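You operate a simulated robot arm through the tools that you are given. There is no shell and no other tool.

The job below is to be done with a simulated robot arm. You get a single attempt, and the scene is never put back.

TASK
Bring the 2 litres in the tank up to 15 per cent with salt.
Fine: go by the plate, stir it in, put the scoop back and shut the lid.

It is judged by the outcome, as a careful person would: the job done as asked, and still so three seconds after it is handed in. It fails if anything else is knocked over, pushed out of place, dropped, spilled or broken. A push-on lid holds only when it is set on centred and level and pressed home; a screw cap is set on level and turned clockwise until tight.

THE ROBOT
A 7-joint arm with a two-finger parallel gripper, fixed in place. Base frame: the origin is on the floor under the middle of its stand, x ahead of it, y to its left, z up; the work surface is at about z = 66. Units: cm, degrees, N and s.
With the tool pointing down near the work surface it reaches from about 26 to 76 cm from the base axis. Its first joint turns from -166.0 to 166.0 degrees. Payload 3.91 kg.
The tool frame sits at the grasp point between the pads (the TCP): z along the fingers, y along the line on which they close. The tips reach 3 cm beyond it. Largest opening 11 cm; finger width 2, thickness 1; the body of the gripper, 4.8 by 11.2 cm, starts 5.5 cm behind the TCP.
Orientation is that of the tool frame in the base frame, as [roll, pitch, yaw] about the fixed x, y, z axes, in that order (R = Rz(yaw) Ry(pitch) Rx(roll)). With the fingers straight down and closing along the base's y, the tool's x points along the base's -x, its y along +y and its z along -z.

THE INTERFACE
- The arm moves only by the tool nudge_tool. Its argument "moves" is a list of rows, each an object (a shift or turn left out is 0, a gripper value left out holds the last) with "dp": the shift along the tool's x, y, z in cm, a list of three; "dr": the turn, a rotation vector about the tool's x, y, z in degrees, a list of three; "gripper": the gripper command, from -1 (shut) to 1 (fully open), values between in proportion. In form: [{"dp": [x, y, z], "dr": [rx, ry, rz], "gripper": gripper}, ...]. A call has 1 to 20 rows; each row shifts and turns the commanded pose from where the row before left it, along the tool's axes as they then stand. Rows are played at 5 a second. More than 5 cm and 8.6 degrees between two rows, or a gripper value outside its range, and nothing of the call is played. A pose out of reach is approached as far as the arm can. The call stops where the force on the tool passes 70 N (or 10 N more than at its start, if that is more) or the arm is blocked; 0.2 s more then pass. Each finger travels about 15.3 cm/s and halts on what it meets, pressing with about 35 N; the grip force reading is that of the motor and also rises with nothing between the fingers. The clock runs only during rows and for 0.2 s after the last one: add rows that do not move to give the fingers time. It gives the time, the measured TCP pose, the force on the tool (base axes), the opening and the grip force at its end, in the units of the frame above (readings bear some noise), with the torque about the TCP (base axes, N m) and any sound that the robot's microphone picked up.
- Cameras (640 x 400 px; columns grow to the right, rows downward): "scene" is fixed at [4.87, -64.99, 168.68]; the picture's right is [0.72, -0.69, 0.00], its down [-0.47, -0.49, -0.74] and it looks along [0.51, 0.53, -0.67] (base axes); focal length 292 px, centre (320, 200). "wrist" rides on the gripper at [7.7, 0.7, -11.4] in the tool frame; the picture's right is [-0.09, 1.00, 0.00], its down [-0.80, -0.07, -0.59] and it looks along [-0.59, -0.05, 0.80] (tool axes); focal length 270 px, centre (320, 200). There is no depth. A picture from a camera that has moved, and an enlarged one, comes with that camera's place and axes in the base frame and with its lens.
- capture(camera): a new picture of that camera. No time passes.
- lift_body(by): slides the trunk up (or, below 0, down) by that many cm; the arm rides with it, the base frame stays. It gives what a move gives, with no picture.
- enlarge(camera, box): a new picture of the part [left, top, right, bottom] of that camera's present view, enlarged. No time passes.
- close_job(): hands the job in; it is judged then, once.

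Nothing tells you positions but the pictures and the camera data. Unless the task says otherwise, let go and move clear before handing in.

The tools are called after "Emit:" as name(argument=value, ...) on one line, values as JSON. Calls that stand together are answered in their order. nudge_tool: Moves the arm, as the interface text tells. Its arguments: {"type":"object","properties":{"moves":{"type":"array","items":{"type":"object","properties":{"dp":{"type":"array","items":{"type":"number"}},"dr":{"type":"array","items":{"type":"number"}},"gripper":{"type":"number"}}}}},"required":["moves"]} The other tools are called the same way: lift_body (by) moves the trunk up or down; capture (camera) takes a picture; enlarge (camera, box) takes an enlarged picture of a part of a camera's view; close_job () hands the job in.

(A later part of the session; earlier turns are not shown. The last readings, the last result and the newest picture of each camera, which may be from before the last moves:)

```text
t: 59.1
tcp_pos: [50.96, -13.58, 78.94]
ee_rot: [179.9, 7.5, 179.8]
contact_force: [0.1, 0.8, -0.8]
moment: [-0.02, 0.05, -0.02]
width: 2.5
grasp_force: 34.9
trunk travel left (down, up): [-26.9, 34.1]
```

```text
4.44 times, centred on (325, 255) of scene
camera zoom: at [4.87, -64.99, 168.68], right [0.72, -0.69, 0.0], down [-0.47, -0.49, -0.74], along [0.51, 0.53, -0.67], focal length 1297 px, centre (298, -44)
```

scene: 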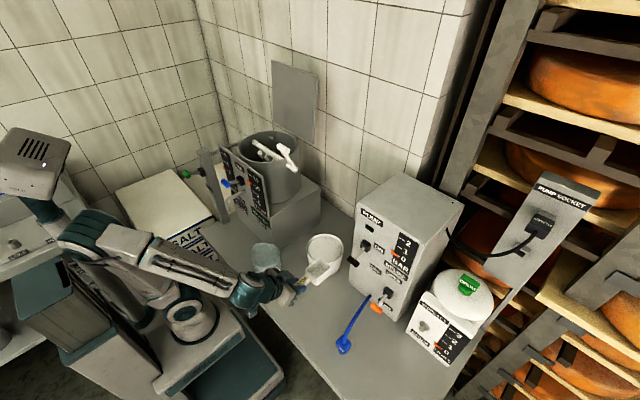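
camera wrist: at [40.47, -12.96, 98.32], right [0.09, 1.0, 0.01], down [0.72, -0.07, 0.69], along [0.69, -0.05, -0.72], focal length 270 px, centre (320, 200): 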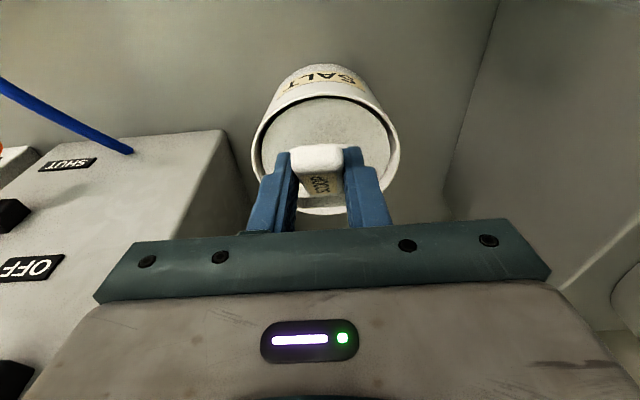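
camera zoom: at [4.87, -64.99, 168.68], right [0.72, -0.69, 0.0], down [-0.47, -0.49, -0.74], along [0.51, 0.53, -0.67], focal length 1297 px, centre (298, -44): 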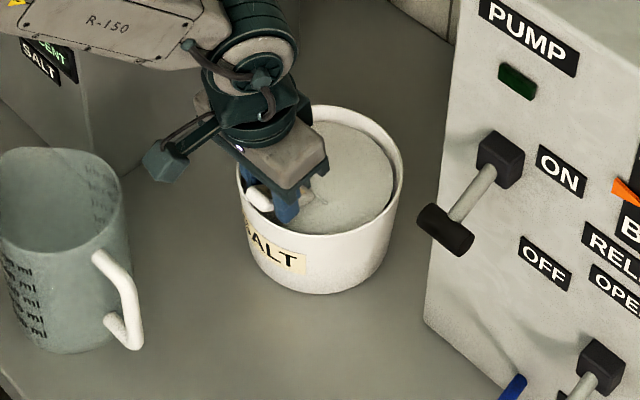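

Emit:
nudge_tool(moves=[{"dp": [0.15, 0, -0.23], "dr": [0, -3.75, 0]}, {"dp": [0.15, 0, -0.23], "dr": [0, -3.75, 0]}, {"dp": [0.1, 0, -0.56], "dr": [0, -3.75, 0]}, {"dp": [0.1, 0, -0.56], "dr": [0, -3.75, 0]}, {"dp": [-0.04, 0, -0.59], "dr": [0, -3.75, 0]}, {"dp": [-0.04, 0, -0.59], "dr": [0, -3.75, 0]}, {"dp": [-0.27, 0, -0.82], "dr": [0, -3.75, 0]}, {"dp": [-0.27, 0, -0.82], "dr": [0, -3.75, 0]}, {"dp": [-0.47, 0, -0.82], "dr": [0, -3.75, 0]}, {"dp": [-0.47, 0, -0.82], "dr": [0, -3.75, 0]}, {"dp": [0, 0, 0]}])

Emit:
enlarge(camera="scene", box=[270, 210, 380, 300])

Emit:
capture(camera="wrist")

```text
t: 61.5
tcp_pos: [48.92, -13.55, 84.95]
ee_rot: [179.8, 45.0, 179.8]
contact_force: [0.0, 0.0, -1.7]
moment: [0.01, 0.06, 0.01]
width: 2.49
grasp_force: 35.2
trunk travel left (down, up): [-26.9, 34.1]
```

```text
4.44 times, centred on (325, 255) of scene
camera zoom: at [4.87, -64.99, 168.68], right [0.72, -0.69, 0.0], down [-0.47, -0.49, -0.74], along [0.51, 0.53, -0.67], focal length 1297 px, centre (298, -44)
```

zoom: 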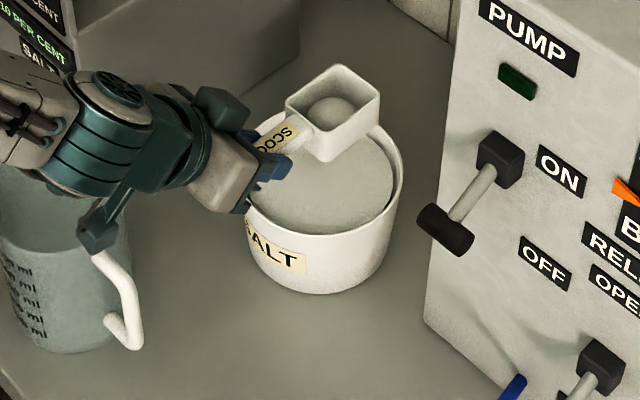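

```text
taken
camera wrist: at [35.5, -12.87, 87.6], right [0.06, 1.0, 0.06], down [0.15, -0.07, 0.99], along [0.99, -0.05, -0.15], focal length 270 px, centre (320, 200)
```

wrist: 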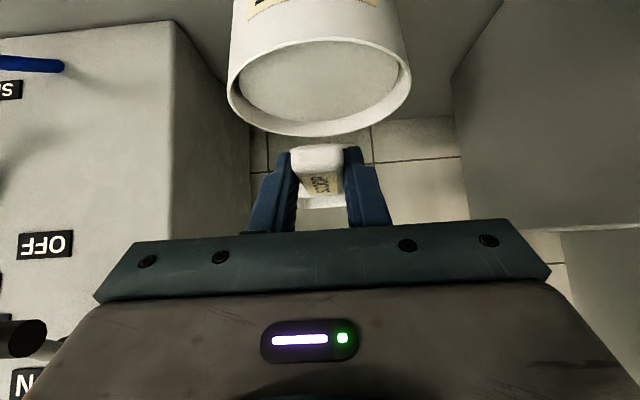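

There's a mound of salt in the scoop now. I'll zoom in to judge how full it is.

Emit:
enlarge(camera="scene", box=[325, 218, 375, 258])

Emit:
enlarge(camera="scene", box=[300, 200, 390, 290])

```text
10.00 times, centred on (350, 238) of scene
camera zoom: at [4.87, -64.99, 168.68], right [0.72, -0.69, 0.0], down [-0.47, -0.49, -0.74], along [0.51, 0.53, -0.67], focal length 2917 px, centre (20, -180)
```

zoom: 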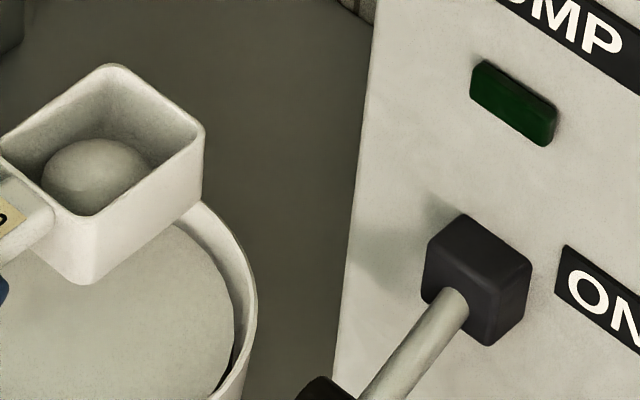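

```text
4.44 times, centred on (345, 245) of scene
camera zoom: at [4.87, -64.99, 168.68], right [0.72, -0.69, 0.0], down [-0.47, -0.49, -0.74], along [0.51, 0.53, -0.67], focal length 1297 px, centre (209, 0)
```

zoom: 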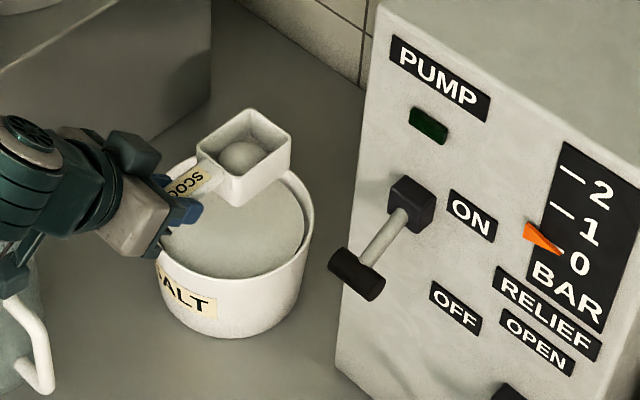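

The scoop holds a rounded charge of salt, so I'll keep it level and move gently. I'll raise the trunk first, then the arm, so it passes above the crank.

Emit:
lift_body(by=33)

Emit:
nudge_tool(moves=[{"dp": [-0.7, 0, -0.7]}, {"dp": [-1.0, 0, -1.0]}, {"dp": [-1.0, 0, -1.0]}, {"dp": [-1.0, 0, -1.0]}, {"dp": [-1.0, 0, -1.0]}, {"dp": [-1.0, 0, -1.0]}, {"dp": [-0.7, 0, -0.7]}, {"dp": [0, 0, 0]}])

Emit:
capture(camera="scene")

```text
t: 64.7
tcp_pos: [48.96, -13.51, 117.9]
ee_rot: [179.8, 45.0, 179.8]
contact_force: [0.3, 0.1, -1.2]
moment: [0.02, 0.11, 0.0]
width: 2.49
grasp_force: 35.0
trunk travel left (down, up): [-59.9, 1.1]
```

```text
t: 66.5
tcp_pos: [49.14, -13.54, 127.17]
ee_rot: [179.9, 45.0, 179.9]
contact_force: [-0.7, -0.1, -0.6]
moment: [0.03, 0.14, 0.0]
width: 2.51
grasp_force: 35.4
trunk travel left (down, up): [-59.9, 1.1]
```

```text
taken
```

scene: 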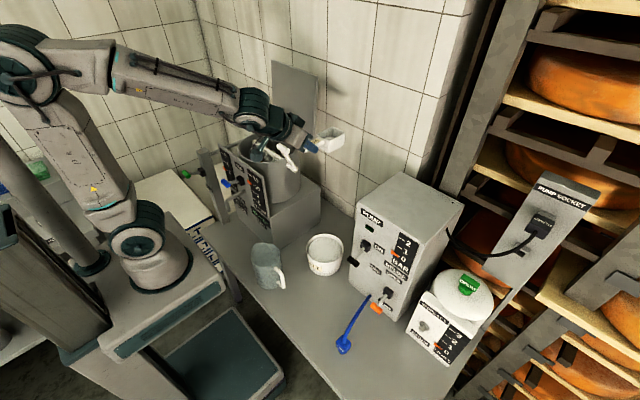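

The scoop is high and clear. I'll carry it sideways over the crank to above the tank mouth.

Emit:
nudge_tool(moves=[{"dp": [0.1, 1.2, -0.1]}, {"dp": [0.15, 2.4, -0.15]}, {"dp": [0.15, 2.4, -0.15]}, {"dp": [0.15, 2.4, -0.15]}, {"dp": [0.15, 2.4, -0.15]}, {"dp": [0.15, 2.4, -0.15]}, {"dp": [0.15, 2.4, -0.15]}, {"dp": [0.15, 2.4, -0.15]}, {"dp": [0.15, 2.4, -0.15]}, {"dp": [0.15, 2.4, -0.15]}, {"dp": [0.15, 2.4, -0.15]}, {"dp": [0.15, 2.4, -0.15]}, {"dp": [0.15, 2.4, -0.15]}, {"dp": [0.15, 2.4, -0.15]}, {"dp": [0.1, 1.2, -0.1]}, {"dp": [0, 0, 0]}])

Emit:
capture(camera="scene")

Emit:
enlarge(camera="scene", box=[200, 80, 330, 200])

```text
t: 69.9
tcp_pos: [45.95, 20.16, 127.08]
ee_rot: [179.8, 45.0, 179.8]
contact_force: [-0.1, 0.1, -2.0]
moment: [0.01, 0.08, -0.02]
width: 2.53
grasp_force: 35.2
trunk travel left (down, up): [-59.9, 1.1]
```

```text
taken
```

scene: 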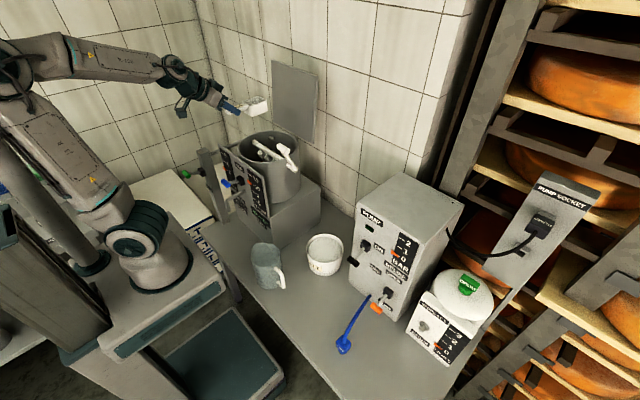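

```text
3.33 times, centred on (265, 140) of scene
camera zoom: at [4.87, -64.99, 168.68], right [0.72, -0.69, 0.0], down [-0.47, -0.49, -0.74], along [0.51, 0.53, -0.67], focal length 972 px, centre (503, 400)
```

zoom: 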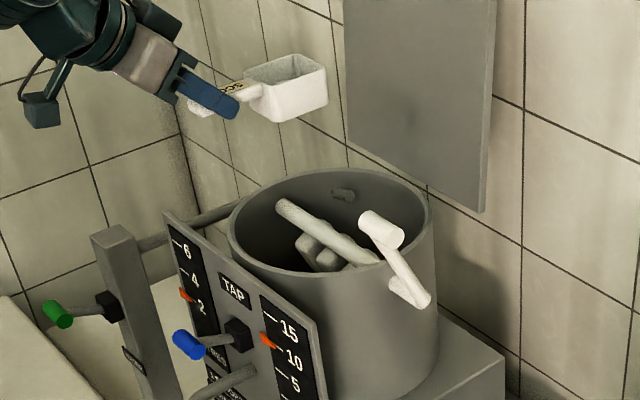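

The tank mouth is a circle of radius about 11.5 around (58.4, 20.1) at z≈107.5, with the paddle shaft inside. I'll lower the scoop to just above the mouth, still level.

Emit:
nudge_tool(moves=[{"dp": [0.8, 0, 1.4]}, {"dp": [0.99, 0, 1.7]}, {"dp": [0.99, 0, 1.7]}, {"dp": [0.99, 0, 1.7]}, {"dp": [0.7, 0, 1.2]}, {"dp": [0.45, 0, 0.75]}, {"dp": [0, 0, 0]}])

Emit:
enlarge(camera="scene", box=[200, 80, 330, 200])

Emit:
capture(camera="wrist")

```text
t: 71.5
tcp_pos: [48.51, 20.03, 117.55]
ee_rot: [179.8, 45.1, 179.8]
contact_force: [0.3, 0.4, -1.2]
moment: [0.03, 0.08, 0.02]
width: 2.49
grasp_force: 35.0
trunk travel left (down, up): [-59.9, 1.1]
```

```text
3.33 times, centred on (265, 140) of scene
camera zoom: at [4.87, -64.99, 168.68], right [0.72, -0.69, 0.0], down [-0.47, -0.49, -0.74], along [0.51, 0.53, -0.67], focal length 972 px, centre (503, 400)
```

zoom: 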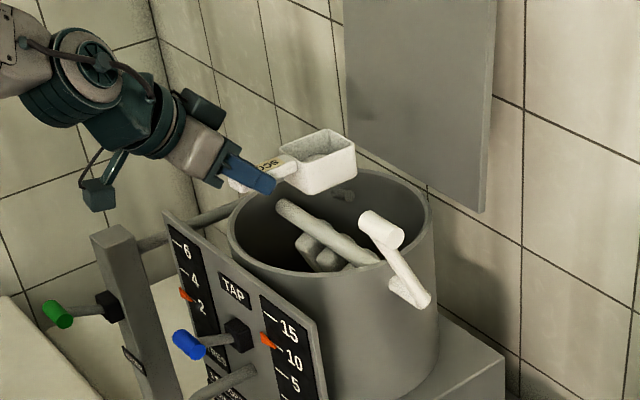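

```text
taken
camera wrist: at [35.0, 20.75, 120.21], right [0.06, 1.0, 0.06], down [0.15, -0.07, 0.99], along [0.99, -0.05, -0.15], focal length 270 px, centre (320, 200)
```

wrist: 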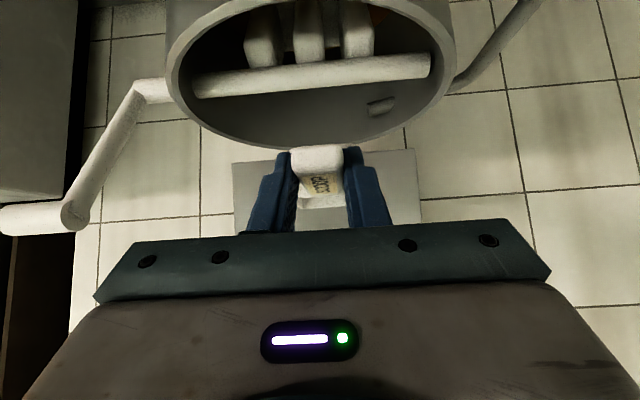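

The bowl sits over the middle of the mouth. I'll roll the scoop sideways to empty it, to 90° at first.

Emit:
nudge_tool(moves=[{"dr": [-5.3, 0, 5.3]}, {"dr": [-5.3, 0, 5.3]}, {"dr": [-5.3, 0, 5.3]}, {"dr": [-5.3, 0, 5.3]}, {"dr": [-5.3, 0, 5.3]}, {"dr": [-5.3, 0, 5.3]}, {"dp": [0, 0, 0]}])

Emit:
enlarge(camera="scene", box=[200, 80, 330, 200])

```text
t: 73.1
tcp_pos: [48.46, 19.93, 117.65]
ee_rot: [125.1, 30.0, 144.6]
contact_force: [0.3, 0.1, -2.4]
moment: [0.0, 0.09, -0.02]
width: 2.51
grasp_force: 35.3
trunk travel left (down, up): [-59.9, 1.1]
```

```text
3.33 times, centred on (265, 140) of scene
camera zoom: at [4.87, -64.99, 168.68], right [0.72, -0.69, 0.0], down [-0.47, -0.49, -0.74], along [0.51, 0.53, -0.67], focal length 972 px, centre (503, 400)
```

zoom: 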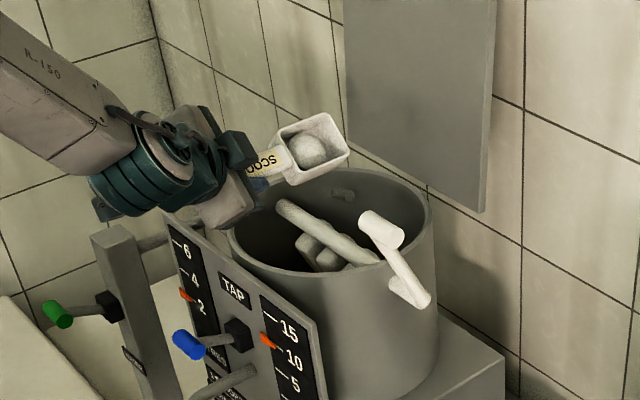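

Emit:
nudge_tool(moves=[{"dr": [-5.3, 0, 5.3]}, {"dr": [-5.3, 0, 5.3]}, {"dr": [-5.3, 0, 5.3]}, {"dr": [-5.3, 0, 5.3]}, {"dp": [0, 0, 0]}])

Emit:
enlarge(camera="scene", box=[200, 80, 330, 200])

```text
t: 74.3
tcp_pos: [48.65, 19.93, 117.67]
ee_rot: [100.6, 10.4, 136.0]
contact_force: [1.3, 0.4, 0.7]
moment: [-0.03, 0.02, 0.0]
width: 2.5
grasp_force: 35.0
trunk travel left (down, up): [-59.9, 1.1]
```

```text
3.33 times, centred on (265, 140) of scene
camera zoom: at [4.87, -64.99, 168.68], right [0.72, -0.69, 0.0], down [-0.47, -0.49, -0.74], along [0.51, 0.53, -0.67], focal length 972 px, centre (503, 400)
```

zoom: 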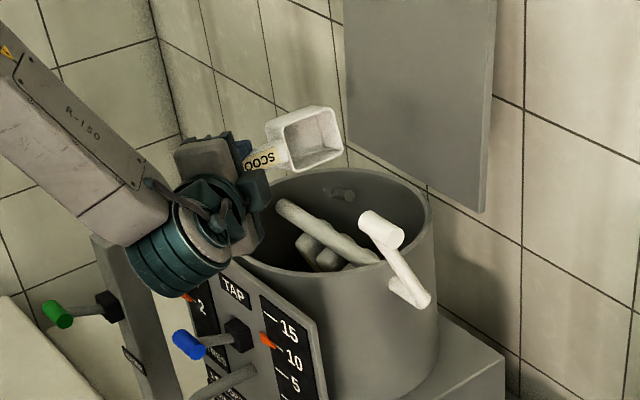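

The salt slid out at about 75°. I'll check that the bowl is empty and look for any spill, then roll a bit further to be sure.

Emit:
enlarge(camera="scene", box=[265, 105, 325, 165])

Emit:
nudge_tool(moves=[{"dr": [-5.3, 0, 5.3]}, {"dr": [-5.3, 0, 5.3]}, {"dr": [-5.3, 0, 5.3]}, {"dr": [-5.3, 0, 5.3]}, {"dp": [0, 0, 0]}, {"dp": [0, 0, 0]}])

Emit:
enlarge(camera="scene", box=[200, 80, 330, 200])

Emit:
capture(camera="wrist")

```text
6.67 times, centred on (295, 135) of scene
camera zoom: at [4.87, -64.99, 168.68], right [0.72, -0.69, 0.0], down [-0.47, -0.49, -0.74], along [0.51, 0.53, -0.67], focal length 1945 px, centre (487, 633)
```

zoom: 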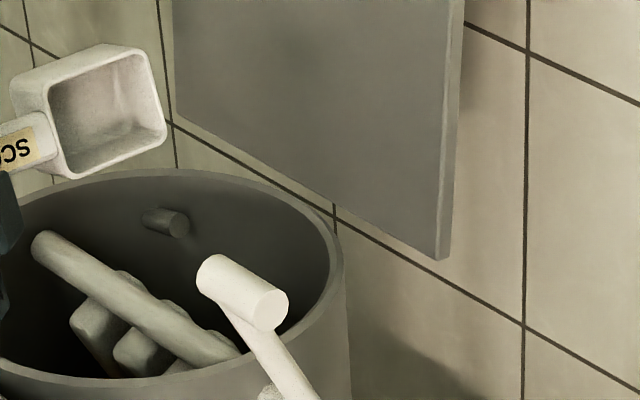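

```text
t: 75.7
tcp_pos: [48.47, 19.94, 117.58]
ee_rot: [79.3, -10.7, 135.9]
contact_force: [-0.2, -0.2, -0.5]
moment: [0.0, 0.06, 0.0]
width: 2.52
grasp_force: 35.0
trunk travel left (down, up): [-59.9, 1.1]
```

```text
3.33 times, centred on (265, 140) of scene
camera zoom: at [4.87, -64.99, 168.68], right [0.72, -0.69, 0.0], down [-0.47, -0.49, -0.74], along [0.51, 0.53, -0.67], focal length 972 px, centre (503, 400)
```

zoom: 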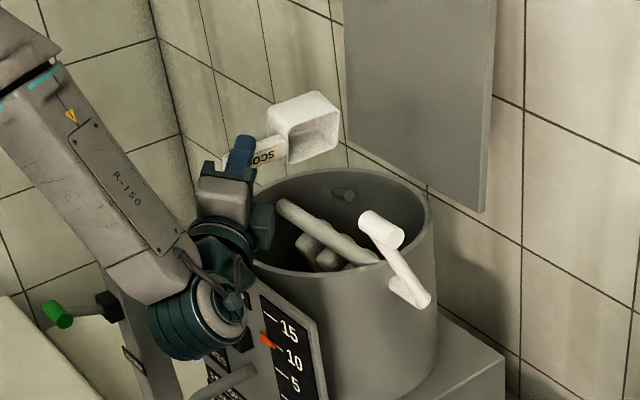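

```text
taken
camera wrist: at [35.0, 17.32, 117.57], right [0.06, -0.32, 0.95], down [0.14, -0.93, -0.33], along [0.99, 0.16, -0.01], focal length 270 px, centre (320, 200)
```

wrist: 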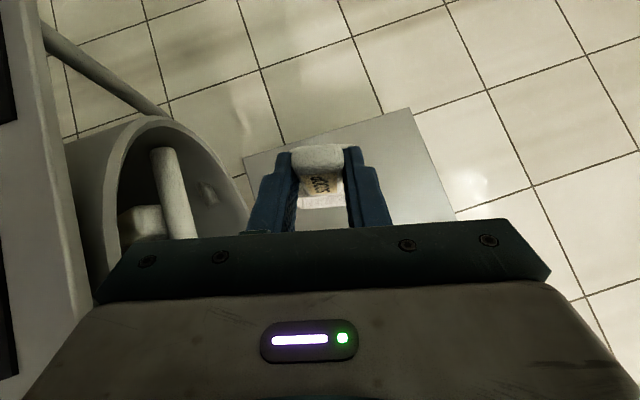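

The scoop is empty and nothing has landed outside the tank. I'll roll it back to level and raise it along the same path.

Emit:
nudge_tool(moves=[{"dr": [5.3, 0, -5.3]}, {"dr": [5.3, 0, -5.3]}, {"dr": [5.3, 0, -5.3]}, {"dr": [5.3, 0, -5.3]}, {"dr": [5.3, 0, -5.3]}, {"dr": [5.3, 0, -5.3]}, {"dr": [5.3, 0, -5.3]}, {"dr": [5.3, 0, -5.3]}, {"dr": [5.3, 0, -5.3]}, {"dr": [5.3, 0, -5.3]}, {"dr": [5.3, 0, -5.3]}, {"dr": [5.3, 0, -5.3]}, {"dr": [5.3, 0, -5.3]}, {"dr": [5.3, 0, -5.3]}, {"dp": [0, 0, 0]}])

Emit:
nudge_tool(moves=[{"dp": [-1.0, 0, -1.7]}, {"dp": [-1.0, 0, -1.7]}, {"dp": [-1.0, 0, -1.7]}, {"dp": [-1.0, 0, -1.7]}, {"dp": [-1.0, 0, -1.7]}, {"dp": [0, 0, 0]}])

Emit:
enlarge(camera="scene", box=[200, 80, 330, 230])

```text
t: 78.9
tcp_pos: [48.47, 20.05, 117.74]
ee_rot: [179.9, 45.1, 179.8]
contact_force: [-0.4, 0.6, -1.2]
moment: [0.01, 0.01, 0.0]
width: 2.51
grasp_force: 35.5
trunk travel left (down, up): [-59.9, 1.1]
```

```text
t: 80.3
tcp_pos: [46.05, 20.0, 127.26]
ee_rot: [179.8, 45.0, 179.8]
contact_force: [0.5, 0.7, -1.1]
moment: [0.0, 0.0, 0.04]
width: 2.5
grasp_force: 35.4
trunk travel left (down, up): [-59.9, 1.1]
```

```text
2.67 times, centred on (265, 155) of scene
camera zoom: at [4.87, -64.99, 168.68], right [0.72, -0.69, 0.0], down [-0.47, -0.49, -0.74], along [0.51, 0.53, -0.67], focal length 778 px, centre (467, 320)
```

zoom: 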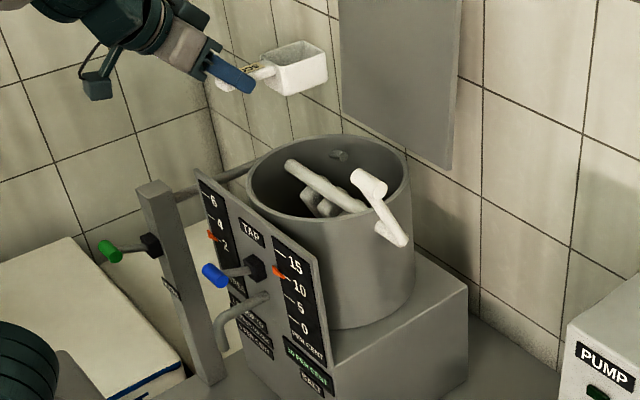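

The scoop is back up. I'll check the gauge and display quickly before putting the scoop away.

Emit:
enlarge(camera="scene", box=[240, 165, 310, 225])

Emit:
enlarge(camera="scene", box=[235, 120, 305, 170])

```text
6.67 times, centred on (275, 195) of scene
camera zoom: at [4.87, -64.99, 168.68], right [0.72, -0.69, 0.0], down [-0.47, -0.49, -0.74], along [0.51, 0.53, -0.67], focal length 1945 px, centre (620, 233)
```

zoom: 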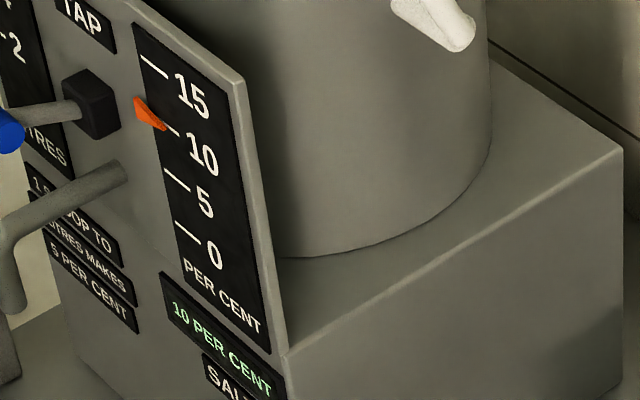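

```text
8.00 times, centred on (270, 145) of scene
camera zoom: at [4.87, -64.99, 168.68], right [0.72, -0.69, 0.0], down [-0.47, -0.49, -0.74], along [0.51, 0.53, -0.67], focal length 2334 px, centre (720, 640)
```

zoom: 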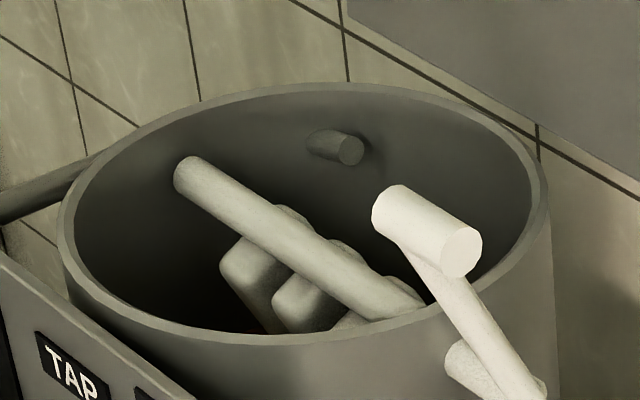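

The gauge still reads 10, as it should before stirring. I'll carry the scoop back across and over its original spot.

Emit:
nudge_tool(moves=[{"dp": [0, -2.5, 0]}, {"dp": [0, -2.5, 0]}, {"dp": [0, -2.5, 0]}, {"dp": [0, -2.5, 0]}, {"dp": [0, -2.5, 0]}, {"dp": [0, -2.5, 0]}, {"dp": [0, -2.5, 0]}, {"dp": [0, -2.5, 0]}, {"dp": [0, -2.5, 0]}, {"dp": [0, -2.5, 0]}, {"dp": [0, -2.5, 0]}, {"dp": [0, -2.5, 0]}, {"dp": [0, -2.5, 0]}, {"dp": [0, -2.5, 0]}, {"dp": [0, -2.5, 0]}, {"dp": [0, -2.5, 0]}, {"dp": [0, -2.5, 0]}, {"dp": [0, -2.5, 0]}, {"dp": [0, -0.5, 0]}, {"dp": [0, 0, 0]}])

Emit:
nudge_tool(moves=[{"dp": [1.9, 0, -1.9]}, {"dp": [1.9, 0, -1.9]}, {"dp": [1.9, 0, -1.9]}, {"dp": [1.9, 0, -1.9]}, {"dp": [1.85, 0, -1.85]}, {"dp": [0, 0, 0]}])

Emit:
capture(camera="scene")

```text
t: 84.5
tcp_pos: [45.85, -25.39, 126.98]
ee_rot: [179.9, 45.0, 179.9]
contact_force: [0.3, -0.3, 0.3]
moment: [-0.01, 0.0, -0.03]
width: 2.52
grasp_force: 34.6
trunk travel left (down, up): [-59.9, 1.1]
```

```text
t: 85.9
tcp_pos: [32.56, -25.43, 127.08]
ee_rot: [179.9, 45.0, 179.8]
contact_force: [-0.6, 0.7, -0.8]
moment: [-0.02, 0.04, 0.01]
width: 2.5
grasp_force: 35.1
trunk travel left (down, up): [-59.9, 1.1]
```

```text
taken
```

scene: 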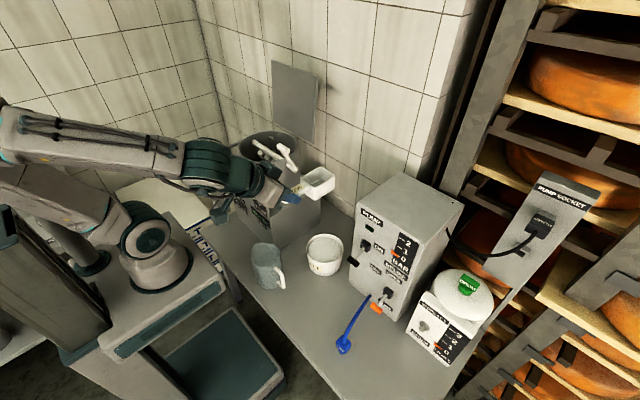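

Now over the original spot. I'll lower the trunk in two stages.

Emit:
lift_body(by=-30)

Emit:
capture(camera="scene")

```text
t: 88.9
tcp_pos: [33.24, -25.28, 95.68]
ee_rot: [-179.4, 40.8, -179.5]
contact_force: [-0.8, -0.4, -0.1]
moment: [-0.01, 0.03, -0.02]
width: 2.51
grasp_force: 34.9
trunk travel left (down, up): [-29.9, 31.1]
```

```text
taken
```

scene: 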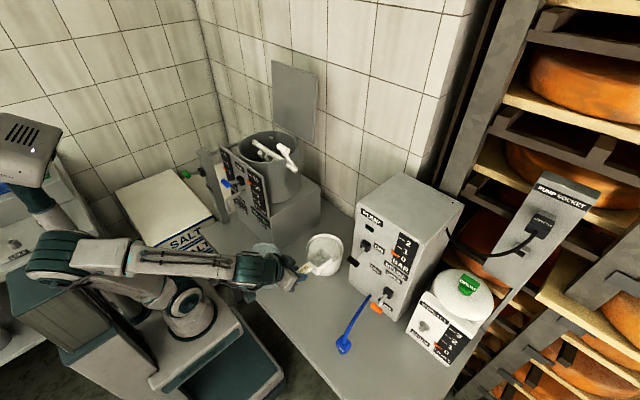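

The tool tilt changed by about 4°, so part of the arm may be touching something. I'll look closely around the elbow.

Emit:
enlarge(camera="scene", box=[0, 180, 300, 380])

Emit:
enlarge(camera="scene", box=[210, 210, 370, 310])

```text
2.00 times, centred on (150, 280) of scene
camera zoom: at [4.87, -64.99, 168.68], right [0.72, -0.69, 0.0], down [-0.47, -0.49, -0.74], along [0.51, 0.53, -0.67], focal length 584 px, centre (660, 40)
```

zoom: 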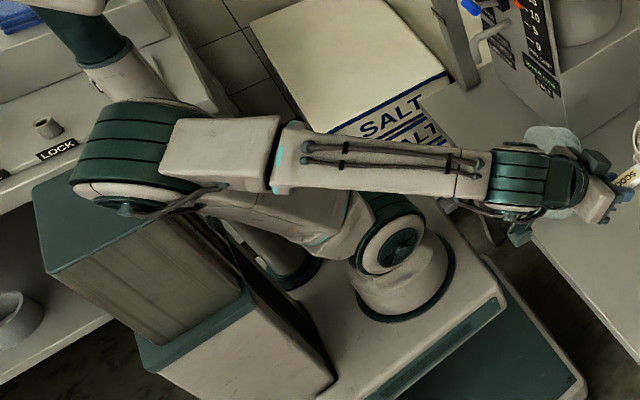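

```text
4.00 times, centred on (290, 260) of scene
camera zoom: at [4.87, -64.99, 168.68], right [0.72, -0.69, 0.0], down [-0.47, -0.49, -0.74], along [0.51, 0.53, -0.67], focal length 1167 px, centre (440, -40)
```

zoom: 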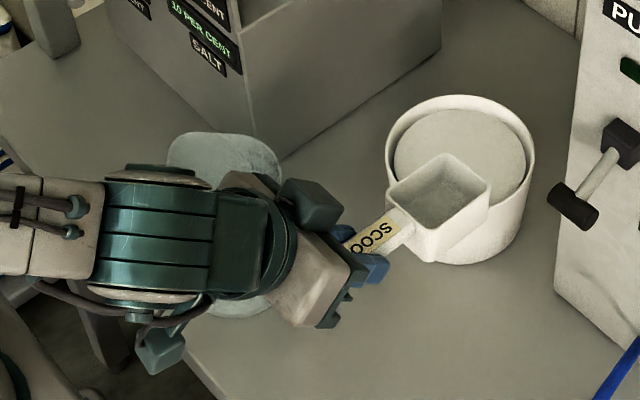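

The elbow has come down onto the robot's own torso box. I'll raise the trunk to free it, then lower the hand with the arm rather than the trunk so the elbow stays up.

Emit:
lift_body(by=10)

Emit:
capture(camera="scene")

```text
t: 90.2
tcp_pos: [32.77, -25.51, 106.75]
ee_rot: [-179.9, 43.8, 179.9]
contact_force: [0.4, -0.7, 0.0]
moment: [0.04, 0.05, -0.01]
width: 2.49
grasp_force: 34.9
trunk travel left (down, up): [-39.9, 21.1]
```

```text
taken
```

scene: 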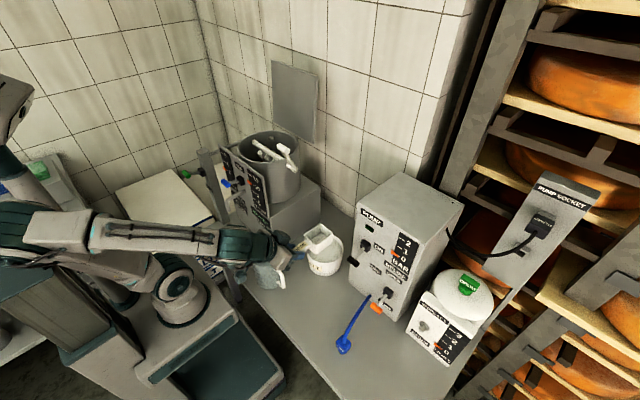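

Emit:
nudge_tool(moves=[{"dp": [-1.4, 0, 1.4]}, {"dp": [-1.8, 0, 1.8]}, {"dp": [-1.8, 0, 1.8]}, {"dp": [-1.8, 0, 1.8]}, {"dp": [0, 0, 0]}])

Emit:
capture(camera="scene")

```text
t: 91.4
tcp_pos: [42.19, -25.5, 107.05]
ee_rot: [179.8, 45.0, 179.8]
contact_force: [-0.2, 0.1, -0.3]
moment: [0.02, 0.05, -0.01]
width: 2.53
grasp_force: 35.0
trunk travel left (down, up): [-39.9, 21.1]
```

```text
taken
```

scene: 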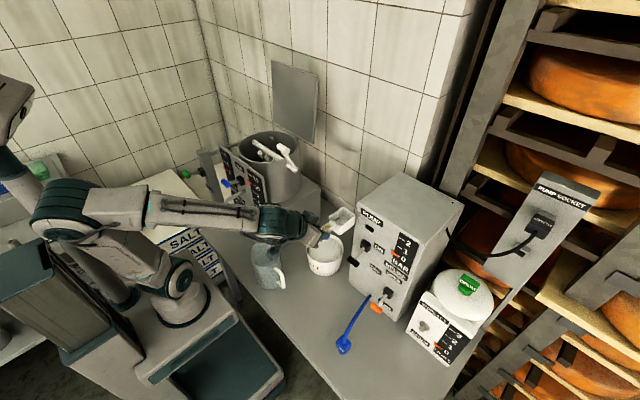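

The arm is free again at exactly 45°. I'll lower the hand with the arm, still forward of the final spot.

Emit:
nudge_tool(moves=[{"dp": [1.4, 0, 1.4]}, {"dp": [1.4, 0, 1.4]}, {"dp": [1.4, 0, 1.4]}, {"dp": [1.4, 0, 1.4]}, {"dp": [1.4, 0, 1.4]}, {"dp": [1.4, 0, 1.4]}, {"dp": [1.4, 0, 1.4]}, {"dp": [1.4, 0, 1.4]}, {"dp": [1.4, 0, 1.4]}, {"dp": [1.4, 0, 1.4]}, {"dp": [1.4, 0, 1.4]}, {"dp": [0, 0, 0]}])

Emit:
capture(camera="scene")

```text
t: 94.0
tcp_pos: [42.15, -25.27, 85.34]
ee_rot: [179.8, 44.9, 179.8]
contact_force: [-0.5, 0.5, -0.1]
moment: [0.01, -0.02, -0.03]
width: 2.52
grasp_force: 34.7
trunk travel left (down, up): [-39.9, 21.1]
```

```text
taken
```

scene: 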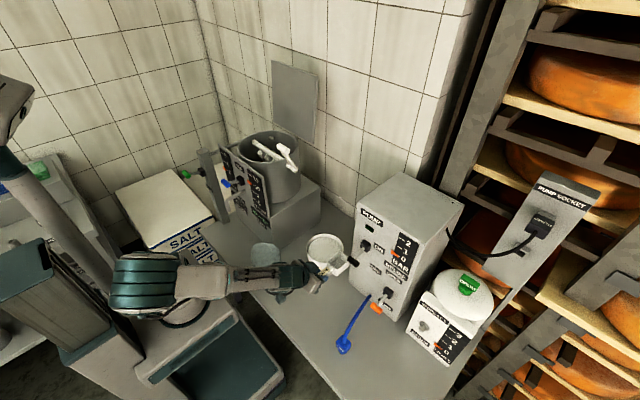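

The elbow is now well up. I'll move back over the original spot and check.

Emit:
nudge_tool(moves=[{"dp": [1.68, -0.05, -1.68]}, {"dp": [1.68, -0.05, -1.68]}, {"dp": [1.68, -0.05, -1.68]}, {"dp": [1.68, -0.05, -1.68]}, {"dp": [0, 0, 0]}, {"dp": [0, 0, 0]}])

Emit:
capture(camera="scene")

Emit:
enlarge(camera="scene", box=[230, 220, 370, 330])

```text
t: 95.4
tcp_pos: [32.58, -25.51, 85.27]
ee_rot: [179.8, 45.0, 179.9]
contact_force: [-0.4, 0.3, -1.0]
moment: [-0.02, 0.02, -0.02]
width: 2.5
grasp_force: 35.2
trunk travel left (down, up): [-39.9, 21.1]
```

```text
taken
```

scene: 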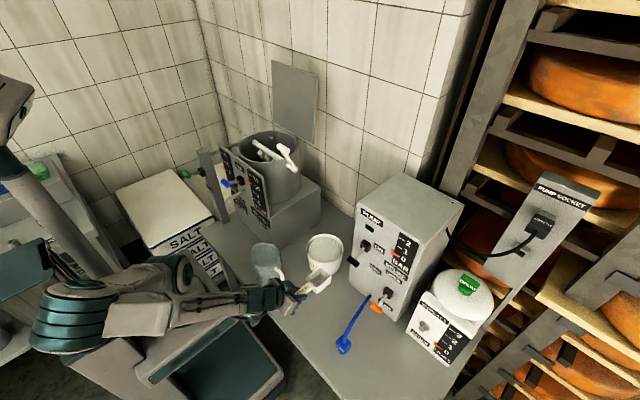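

```text
3.64 times, centred on (300, 275) of scene
camera zoom: at [4.87, -64.99, 168.68], right [0.72, -0.69, 0.0], down [-0.47, -0.49, -0.74], along [0.51, 0.53, -0.67], focal length 1061 px, centre (393, -73)
```

zoom: 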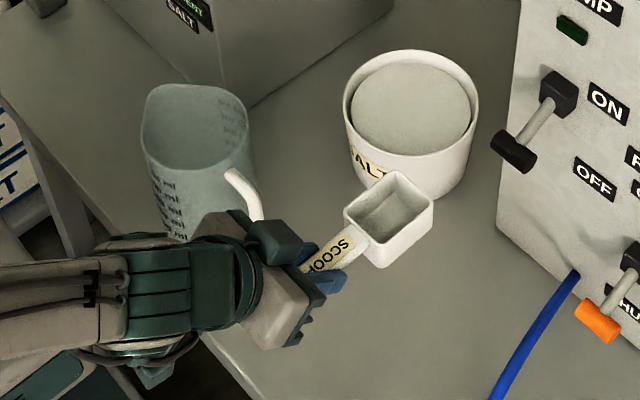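

Emit:
nudge_tool(moves=[{"dp": [1.2, 0, 1.2]}, {"dp": [1.2, 0, 1.2]}, {"dp": [1.2, 0, 1.2]}, {"dp": [1.2, 0, 1.2]}, {"dp": [1.2, 0, 1.2]}, {"dp": [1.2, 0, 1.2]}, {"dp": [1.2, 0, 1.2]}, {"dp": [0.9, 0, 0.9]}, {"dp": [0, 0, 0]}])

Emit:
capture(camera="wrist")

Emit:
enlarge(camera="scene", box=[230, 220, 370, 330])

```text
t: 97.4
tcp_pos: [32.69, -25.57, 72.12]
ee_rot: [179.8, 45.0, 179.7]
contact_force: [0.9, 0.0, 0.0]
moment: [0.01, 0.06, -0.01]
width: 2.51
grasp_force: 35.6
trunk travel left (down, up): [-39.9, 21.1]
```

```text
taken
camera wrist: at [19.18, -24.89, 74.72], right [0.06, 1.0, 0.06], down [0.15, -0.07, 0.99], along [0.99, -0.05, -0.15], focal length 270 px, centre (320, 200)
```

wrist: 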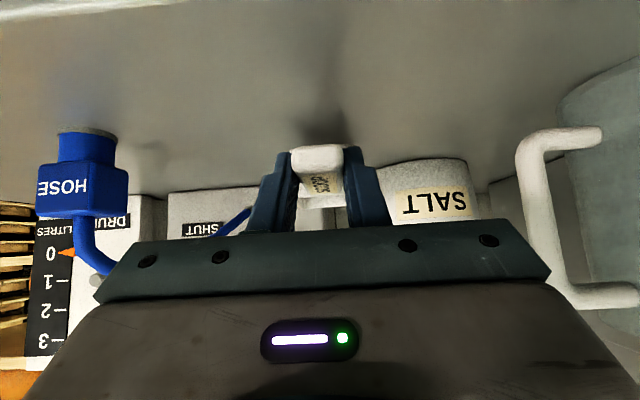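

```text
3.64 times, centred on (300, 275) of scene
camera zoom: at [4.87, -64.99, 168.68], right [0.72, -0.69, 0.0], down [-0.47, -0.49, -0.74], along [0.51, 0.53, -0.67], focal length 1061 px, centre (393, -73)
```

zoom: 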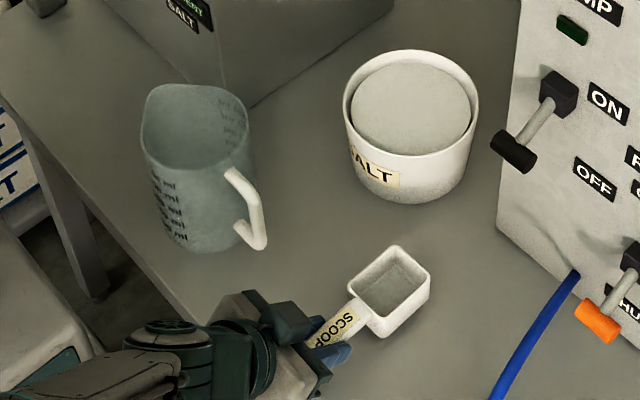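

The scoop is about 1.5 cm above the bench. I'll lower it the rest of the way gently and watch for contact.

Emit:
nudge_tool(moves=[{"dp": [0.35, 0, 0.35]}, {"dp": [0.35, 0, 0.35]}, {"dp": [0.3, 0, 0.3]}, {"dp": [0, 0, 0]}])

Emit:
enlarge(camera="scene", box=[250, 250, 360, 340])

```text
t: 98.4
tcp_pos: [32.72, -25.65, 70.63]
ee_rot: [179.8, 45.1, 179.8]
contact_force: [0.1, 0.1, -0.2]
moment: [0.0, 0.04, 0.0]
width: 2.55
grasp_force: 35.1
trunk travel left (down, up): [-39.9, 21.1]
```

```text
4.44 times, centred on (305, 295) of scene
camera zoom: at [4.87, -64.99, 168.68], right [0.72, -0.69, 0.0], down [-0.47, -0.49, -0.74], along [0.51, 0.53, -0.67], focal length 1297 px, centre (387, -222)
```

zoom: 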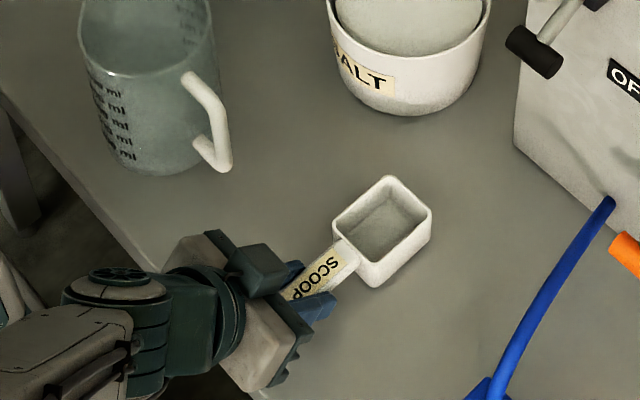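

Emit:
nudge_tool(moves=[{"dp": [0.1, 0, 0.1]}, {"dp": [0.1, 0, 0.1]}, {"dp": [0, 0, 0]}])

Emit:
enlarge(camera="scene", box=[250, 250, 360, 340])

```text
t: 99.2
tcp_pos: [32.63, -25.49, 70.58]
ee_rot: [-180.0, 45.0, 180.0]
contact_force: [-0.8, -0.4, 15.7]
moment: [0.0, -0.93, 0.01]
width: 2.5
grasp_force: 35.3
trunk travel left (down, up): [-39.9, 21.1]
```

```text
4.44 times, centred on (305, 295) of scene
camera zoom: at [4.87, -64.99, 168.68], right [0.72, -0.69, 0.0], down [-0.47, -0.49, -0.74], along [0.51, 0.53, -0.67], focal length 1297 px, centre (387, -222)
```

zoom: 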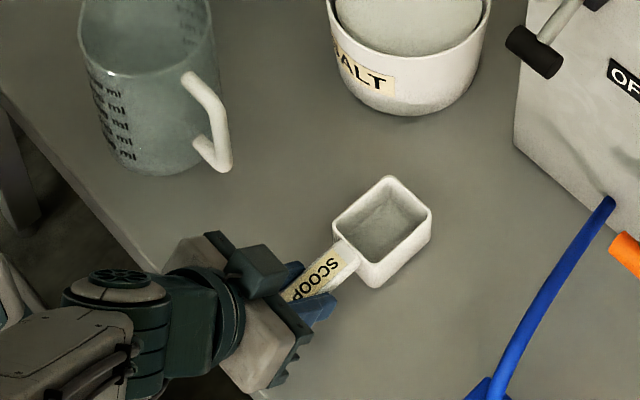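

The scoop is resting on the bench (about 16 N of contact). I'll ease off slightly and open the fingers.

Emit:
nudge_tool(moves=[{"dp": [-0.08, 0, -0.08]}, {"dp": [0, 0, 0], "gripper": -0.5}, {"dp": [0, 0, 0], "gripper": -0.4}, {"dp": [0, 0, 0], "gripper": 0.0}, {"dp": [0, 0, 0]}])

Emit:
enlarge(camera="scene", box=[250, 250, 360, 340])

Emit:
capture(camera="wrist")

```text
t: 100.4
tcp_pos: [32.59, -25.6, 70.53]
ee_rot: [179.7, 45.1, 179.8]
contact_force: [0.4, 0.8, -0.7]
moment: [0.02, 0.0, -0.01]
width: 5.52
grasp_force: 0.0
trunk travel left (down, up): [-39.9, 21.1]
```

```text
4.44 times, centred on (305, 295) of scene
camera zoom: at [4.87, -64.99, 168.68], right [0.72, -0.69, 0.0], down [-0.47, -0.49, -0.74], along [0.51, 0.53, -0.67], focal length 1297 px, centre (387, -222)
```

zoom: 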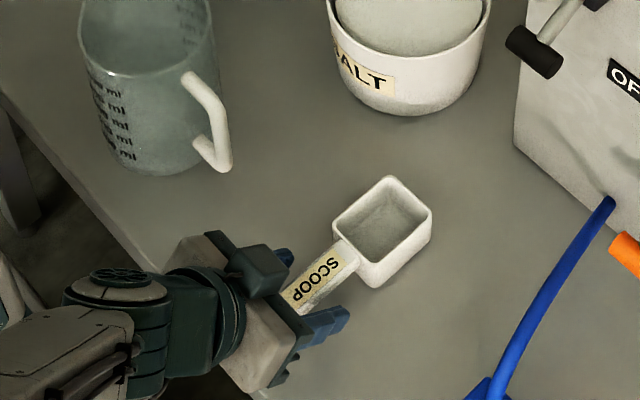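

```text
taken
camera wrist: at [19.21, -24.86, 73.18], right [0.06, 1.0, 0.06], down [0.15, -0.07, 0.99], along [0.99, -0.05, -0.15], focal length 270 px, centre (320, 200)
```

wrist: 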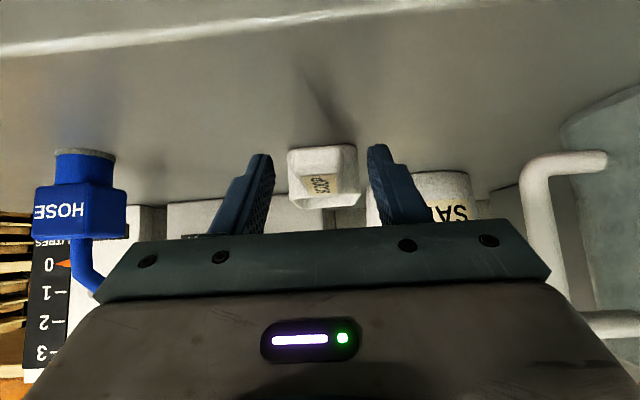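

The scoop is back in its place. I'll rise straight up clear of it and then raise the trunk.

Emit:
nudge_tool(moves=[{"dp": [-0.7, 0, -0.7]}, {"dp": [-1.4, 0, -1.4]}, {"dp": [-1.4, 0, -1.4]}, {"dp": [-1.4, 0, -1.4]}, {"dp": [-1.4, 0, -1.4]}, {"dp": [0, 0, 0]}])

Emit:
lift_body(by=21)

Emit:
capture(camera="scene")

```text
t: 101.8
tcp_pos: [32.68, -25.49, 79.53]
ee_rot: [179.8, 45.0, 179.7]
contact_force: [0.5, 0.3, -0.2]
moment: [-0.03, 0.0, -0.02]
width: 5.48
grasp_force: 0.1
trunk travel left (down, up): [-39.9, 21.1]
```

```text
t: 104.1
tcp_pos: [32.64, -25.53, 100.51]
ee_rot: [179.8, 45.1, 179.8]
contact_force: [0.1, 0.3, -1.1]
moment: [-0.01, 0.0, 0.01]
width: 5.51
grasp_force: 0.1
trunk travel left (down, up): [-60.9, 0.1]
```

```text
taken
```

scene: 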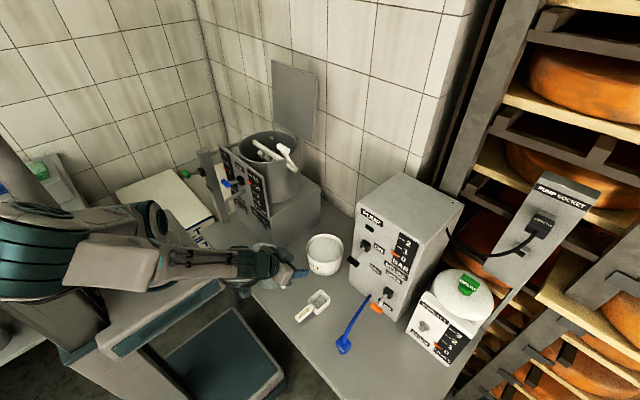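

Scoop, tub and mug are all back as they were. Next is stirring: I'll turn the hand so it points left and down at 45°, beside the crank, so the wrist camera sees the crank from the side.

Emit:
nudge_tool(moves=[{"dp": [-2.73, 1.14, -0.3]}, {"dp": [-2.73, 1.14, -0.3]}, {"dp": [-2.73, 1.14, -0.3]}, {"dp": [-2.73, 1.14, -0.3]}, {"dp": [-2.73, 1.14, -0.3]}, {"dp": [-2.73, 1.14, -0.3]}, {"dp": [-2.73, 1.14, -0.3]}, {"dr": [-5.5, 0, -5.5]}, {"dr": [-5.5, 0, -5.5]}, {"dr": [-5.5, 0, -5.5]}, {"dr": [-5.5, 0, -5.5]}, {"dr": [-5.5, 0, -5.5]}, {"dr": [-5.5, 0, -5.5]}, {"dr": [-5.5, 0, -5.5]}, {"dr": [-5.5, 0, -5.5]}, {"dr": [-5.5, 0, -5.5]}, {"dp": [0, 0, 0]}])

Emit:
capture(camera="scene")

Emit:
capture(camera="wrist")

```text
t: 107.7
tcp_pos: [44.62, -17.54, 115.48]
ee_rot: [179.9, 45.1, -110.1]
contact_force: [0.5, 0.1, 0.8]
moment: [0.01, 0.01, -0.01]
width: 5.52
grasp_force: 0.0
trunk travel left (down, up): [-60.9, 0.1]
```

```text
taken
```

scene: 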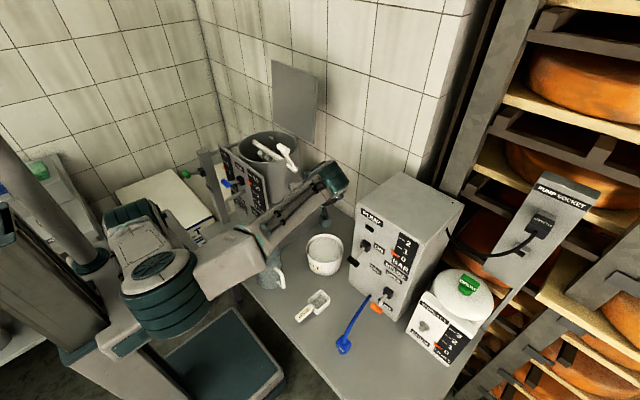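

```text
taken
camera wrist: at [39.52, -30.09, 118.11], right [-0.92, 0.4, 0.06], down [0.12, 0.11, 0.99], along [0.39, 0.91, -0.15], focal length 270 px, centre (320, 200)
```

wrist: 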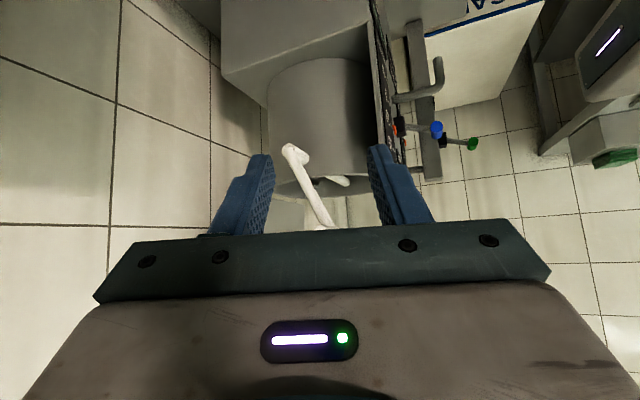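

I can see the crank from the side, but the gripper hides its grip. I'll raise the hand 10 cm to see the whole crank and measure it.

Emit:
nudge_tool(moves=[{"dp": [-1.77, 0, -1.77]}, {"dp": [-1.77, 0, -1.77]}, {"dp": [-1.77, 0, -1.77]}, {"dp": [-1.77, 0, -1.77]}, {"dp": [0, 0, 0]}])

Emit:
enlarge(camera="wrist", box=[210, 40, 430, 220])

Emit:
enlarge(camera="scene", box=[250, 130, 320, 190])

```text
t: 108.9
tcp_pos: [44.68, -17.74, 125.61]
ee_rot: [179.9, 45.1, -110.0]
contact_force: [0.1, -0.9, -0.6]
moment: [-0.02, 0.0, -0.01]
width: 5.5
grasp_force: 0.1
trunk travel left (down, up): [-60.9, 0.1]
```

```text
2.22 times, centred on (320, 130) of wrist
camera zoom: at [39.5, -30.16, 128.14], right [-0.91, 0.4, 0.06], down [0.12, 0.11, 0.99], along [0.39, 0.91, -0.15], focal length 601 px, centre (320, 356)
```

zoom: 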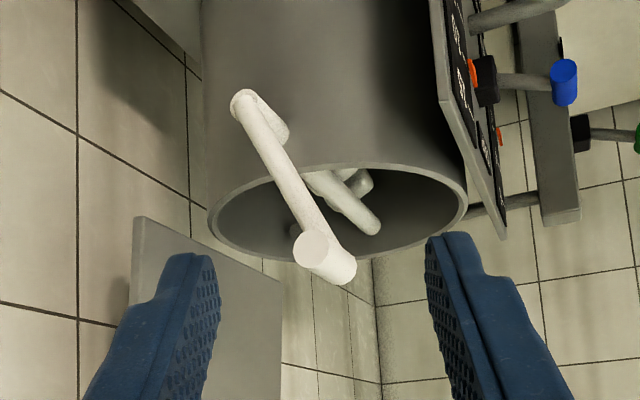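

```text
6.67 times, centred on (285, 160) of scene
camera zoom: at [4.87, -64.99, 168.68], right [0.72, -0.69, 0.0], down [-0.47, -0.49, -0.74], along [0.51, 0.53, -0.67], focal length 1945 px, centre (553, 467)
```

zoom: 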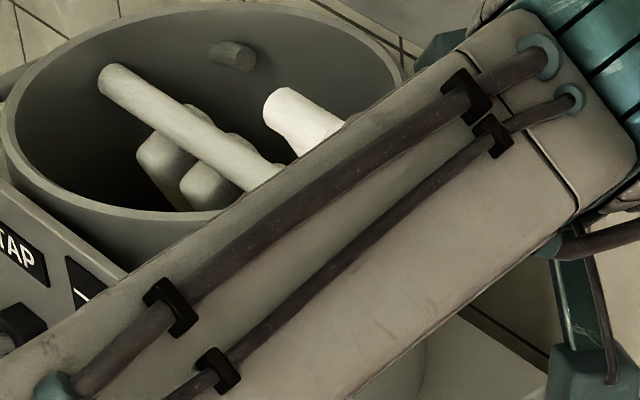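

The crank is clear now: its axis is at about (58.2, 104.7) in x–z, its radius about 14, and its grip (about 2.2 cm thick, y from -0.9 to 2) is at (52, 117.4). I'll square the hand to the grip and come to a point just short of it.

Emit:
nudge_tool(moves=[{"dr": [-4.71, 0, -4.71]}, {"dr": [-4.71, 0, -4.71]}, {"dr": [-4.71, 0, -4.71]}, {"dp": [-1.7, -1.83, 2.25]}, {"dp": [-1.7, -1.83, 2.25]}, {"dp": [-1.7, -1.83, 2.25]}, {"dp": [-1.7, -1.83, 2.25]}, {"dp": [0, 0, 0]}])

Emit:
capture(camera="wrist")

Emit:
capture(camera="scene")

```text
t: 110.7
tcp_pos: [51.98, -6.49, 124.02]
ee_rot: [179.9, 45.2, -90.1]
contact_force: [-0.1, -0.5, 0.0]
moment: [0.01, 0.02, -0.02]
width: 5.49
grasp_force: 0.0
trunk travel left (down, up): [-60.9, 0.1]
```

```text
taken
camera wrist: at [51.31, -20.12, 126.56], right [-1.0, 0.06, 0.06], down [0.07, 0.14, 0.99], along [0.05, 0.99, -0.15], focal length 270 px, centre (320, 200)
```

wrist: 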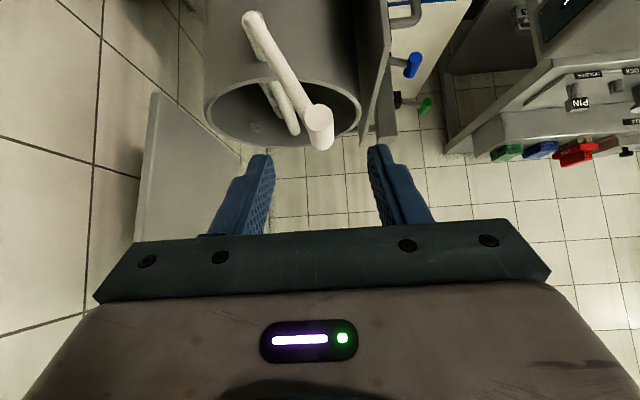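

```text
taken
```

scene: 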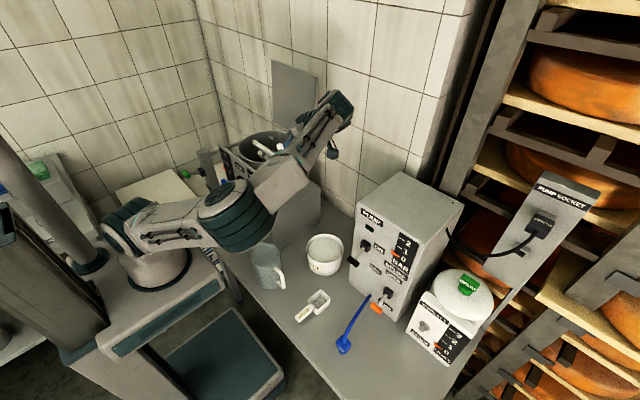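

Emit:
enlarge(camera="wrist", box=[220, 0, 420, 180])

```text
2.22 times, centred on (320, 90) of wrist
camera zoom: at [51.31, -20.12, 126.56], right [-1.0, 0.06, 0.06], down [0.07, 0.14, 0.99], along [0.05, 0.99, -0.15], focal length 601 px, centre (320, 444)
```

zoom: 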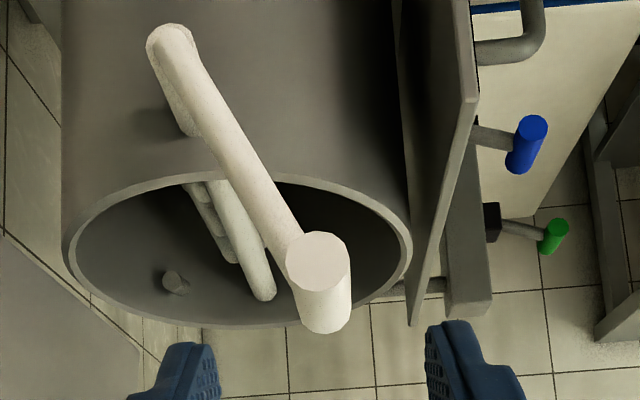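

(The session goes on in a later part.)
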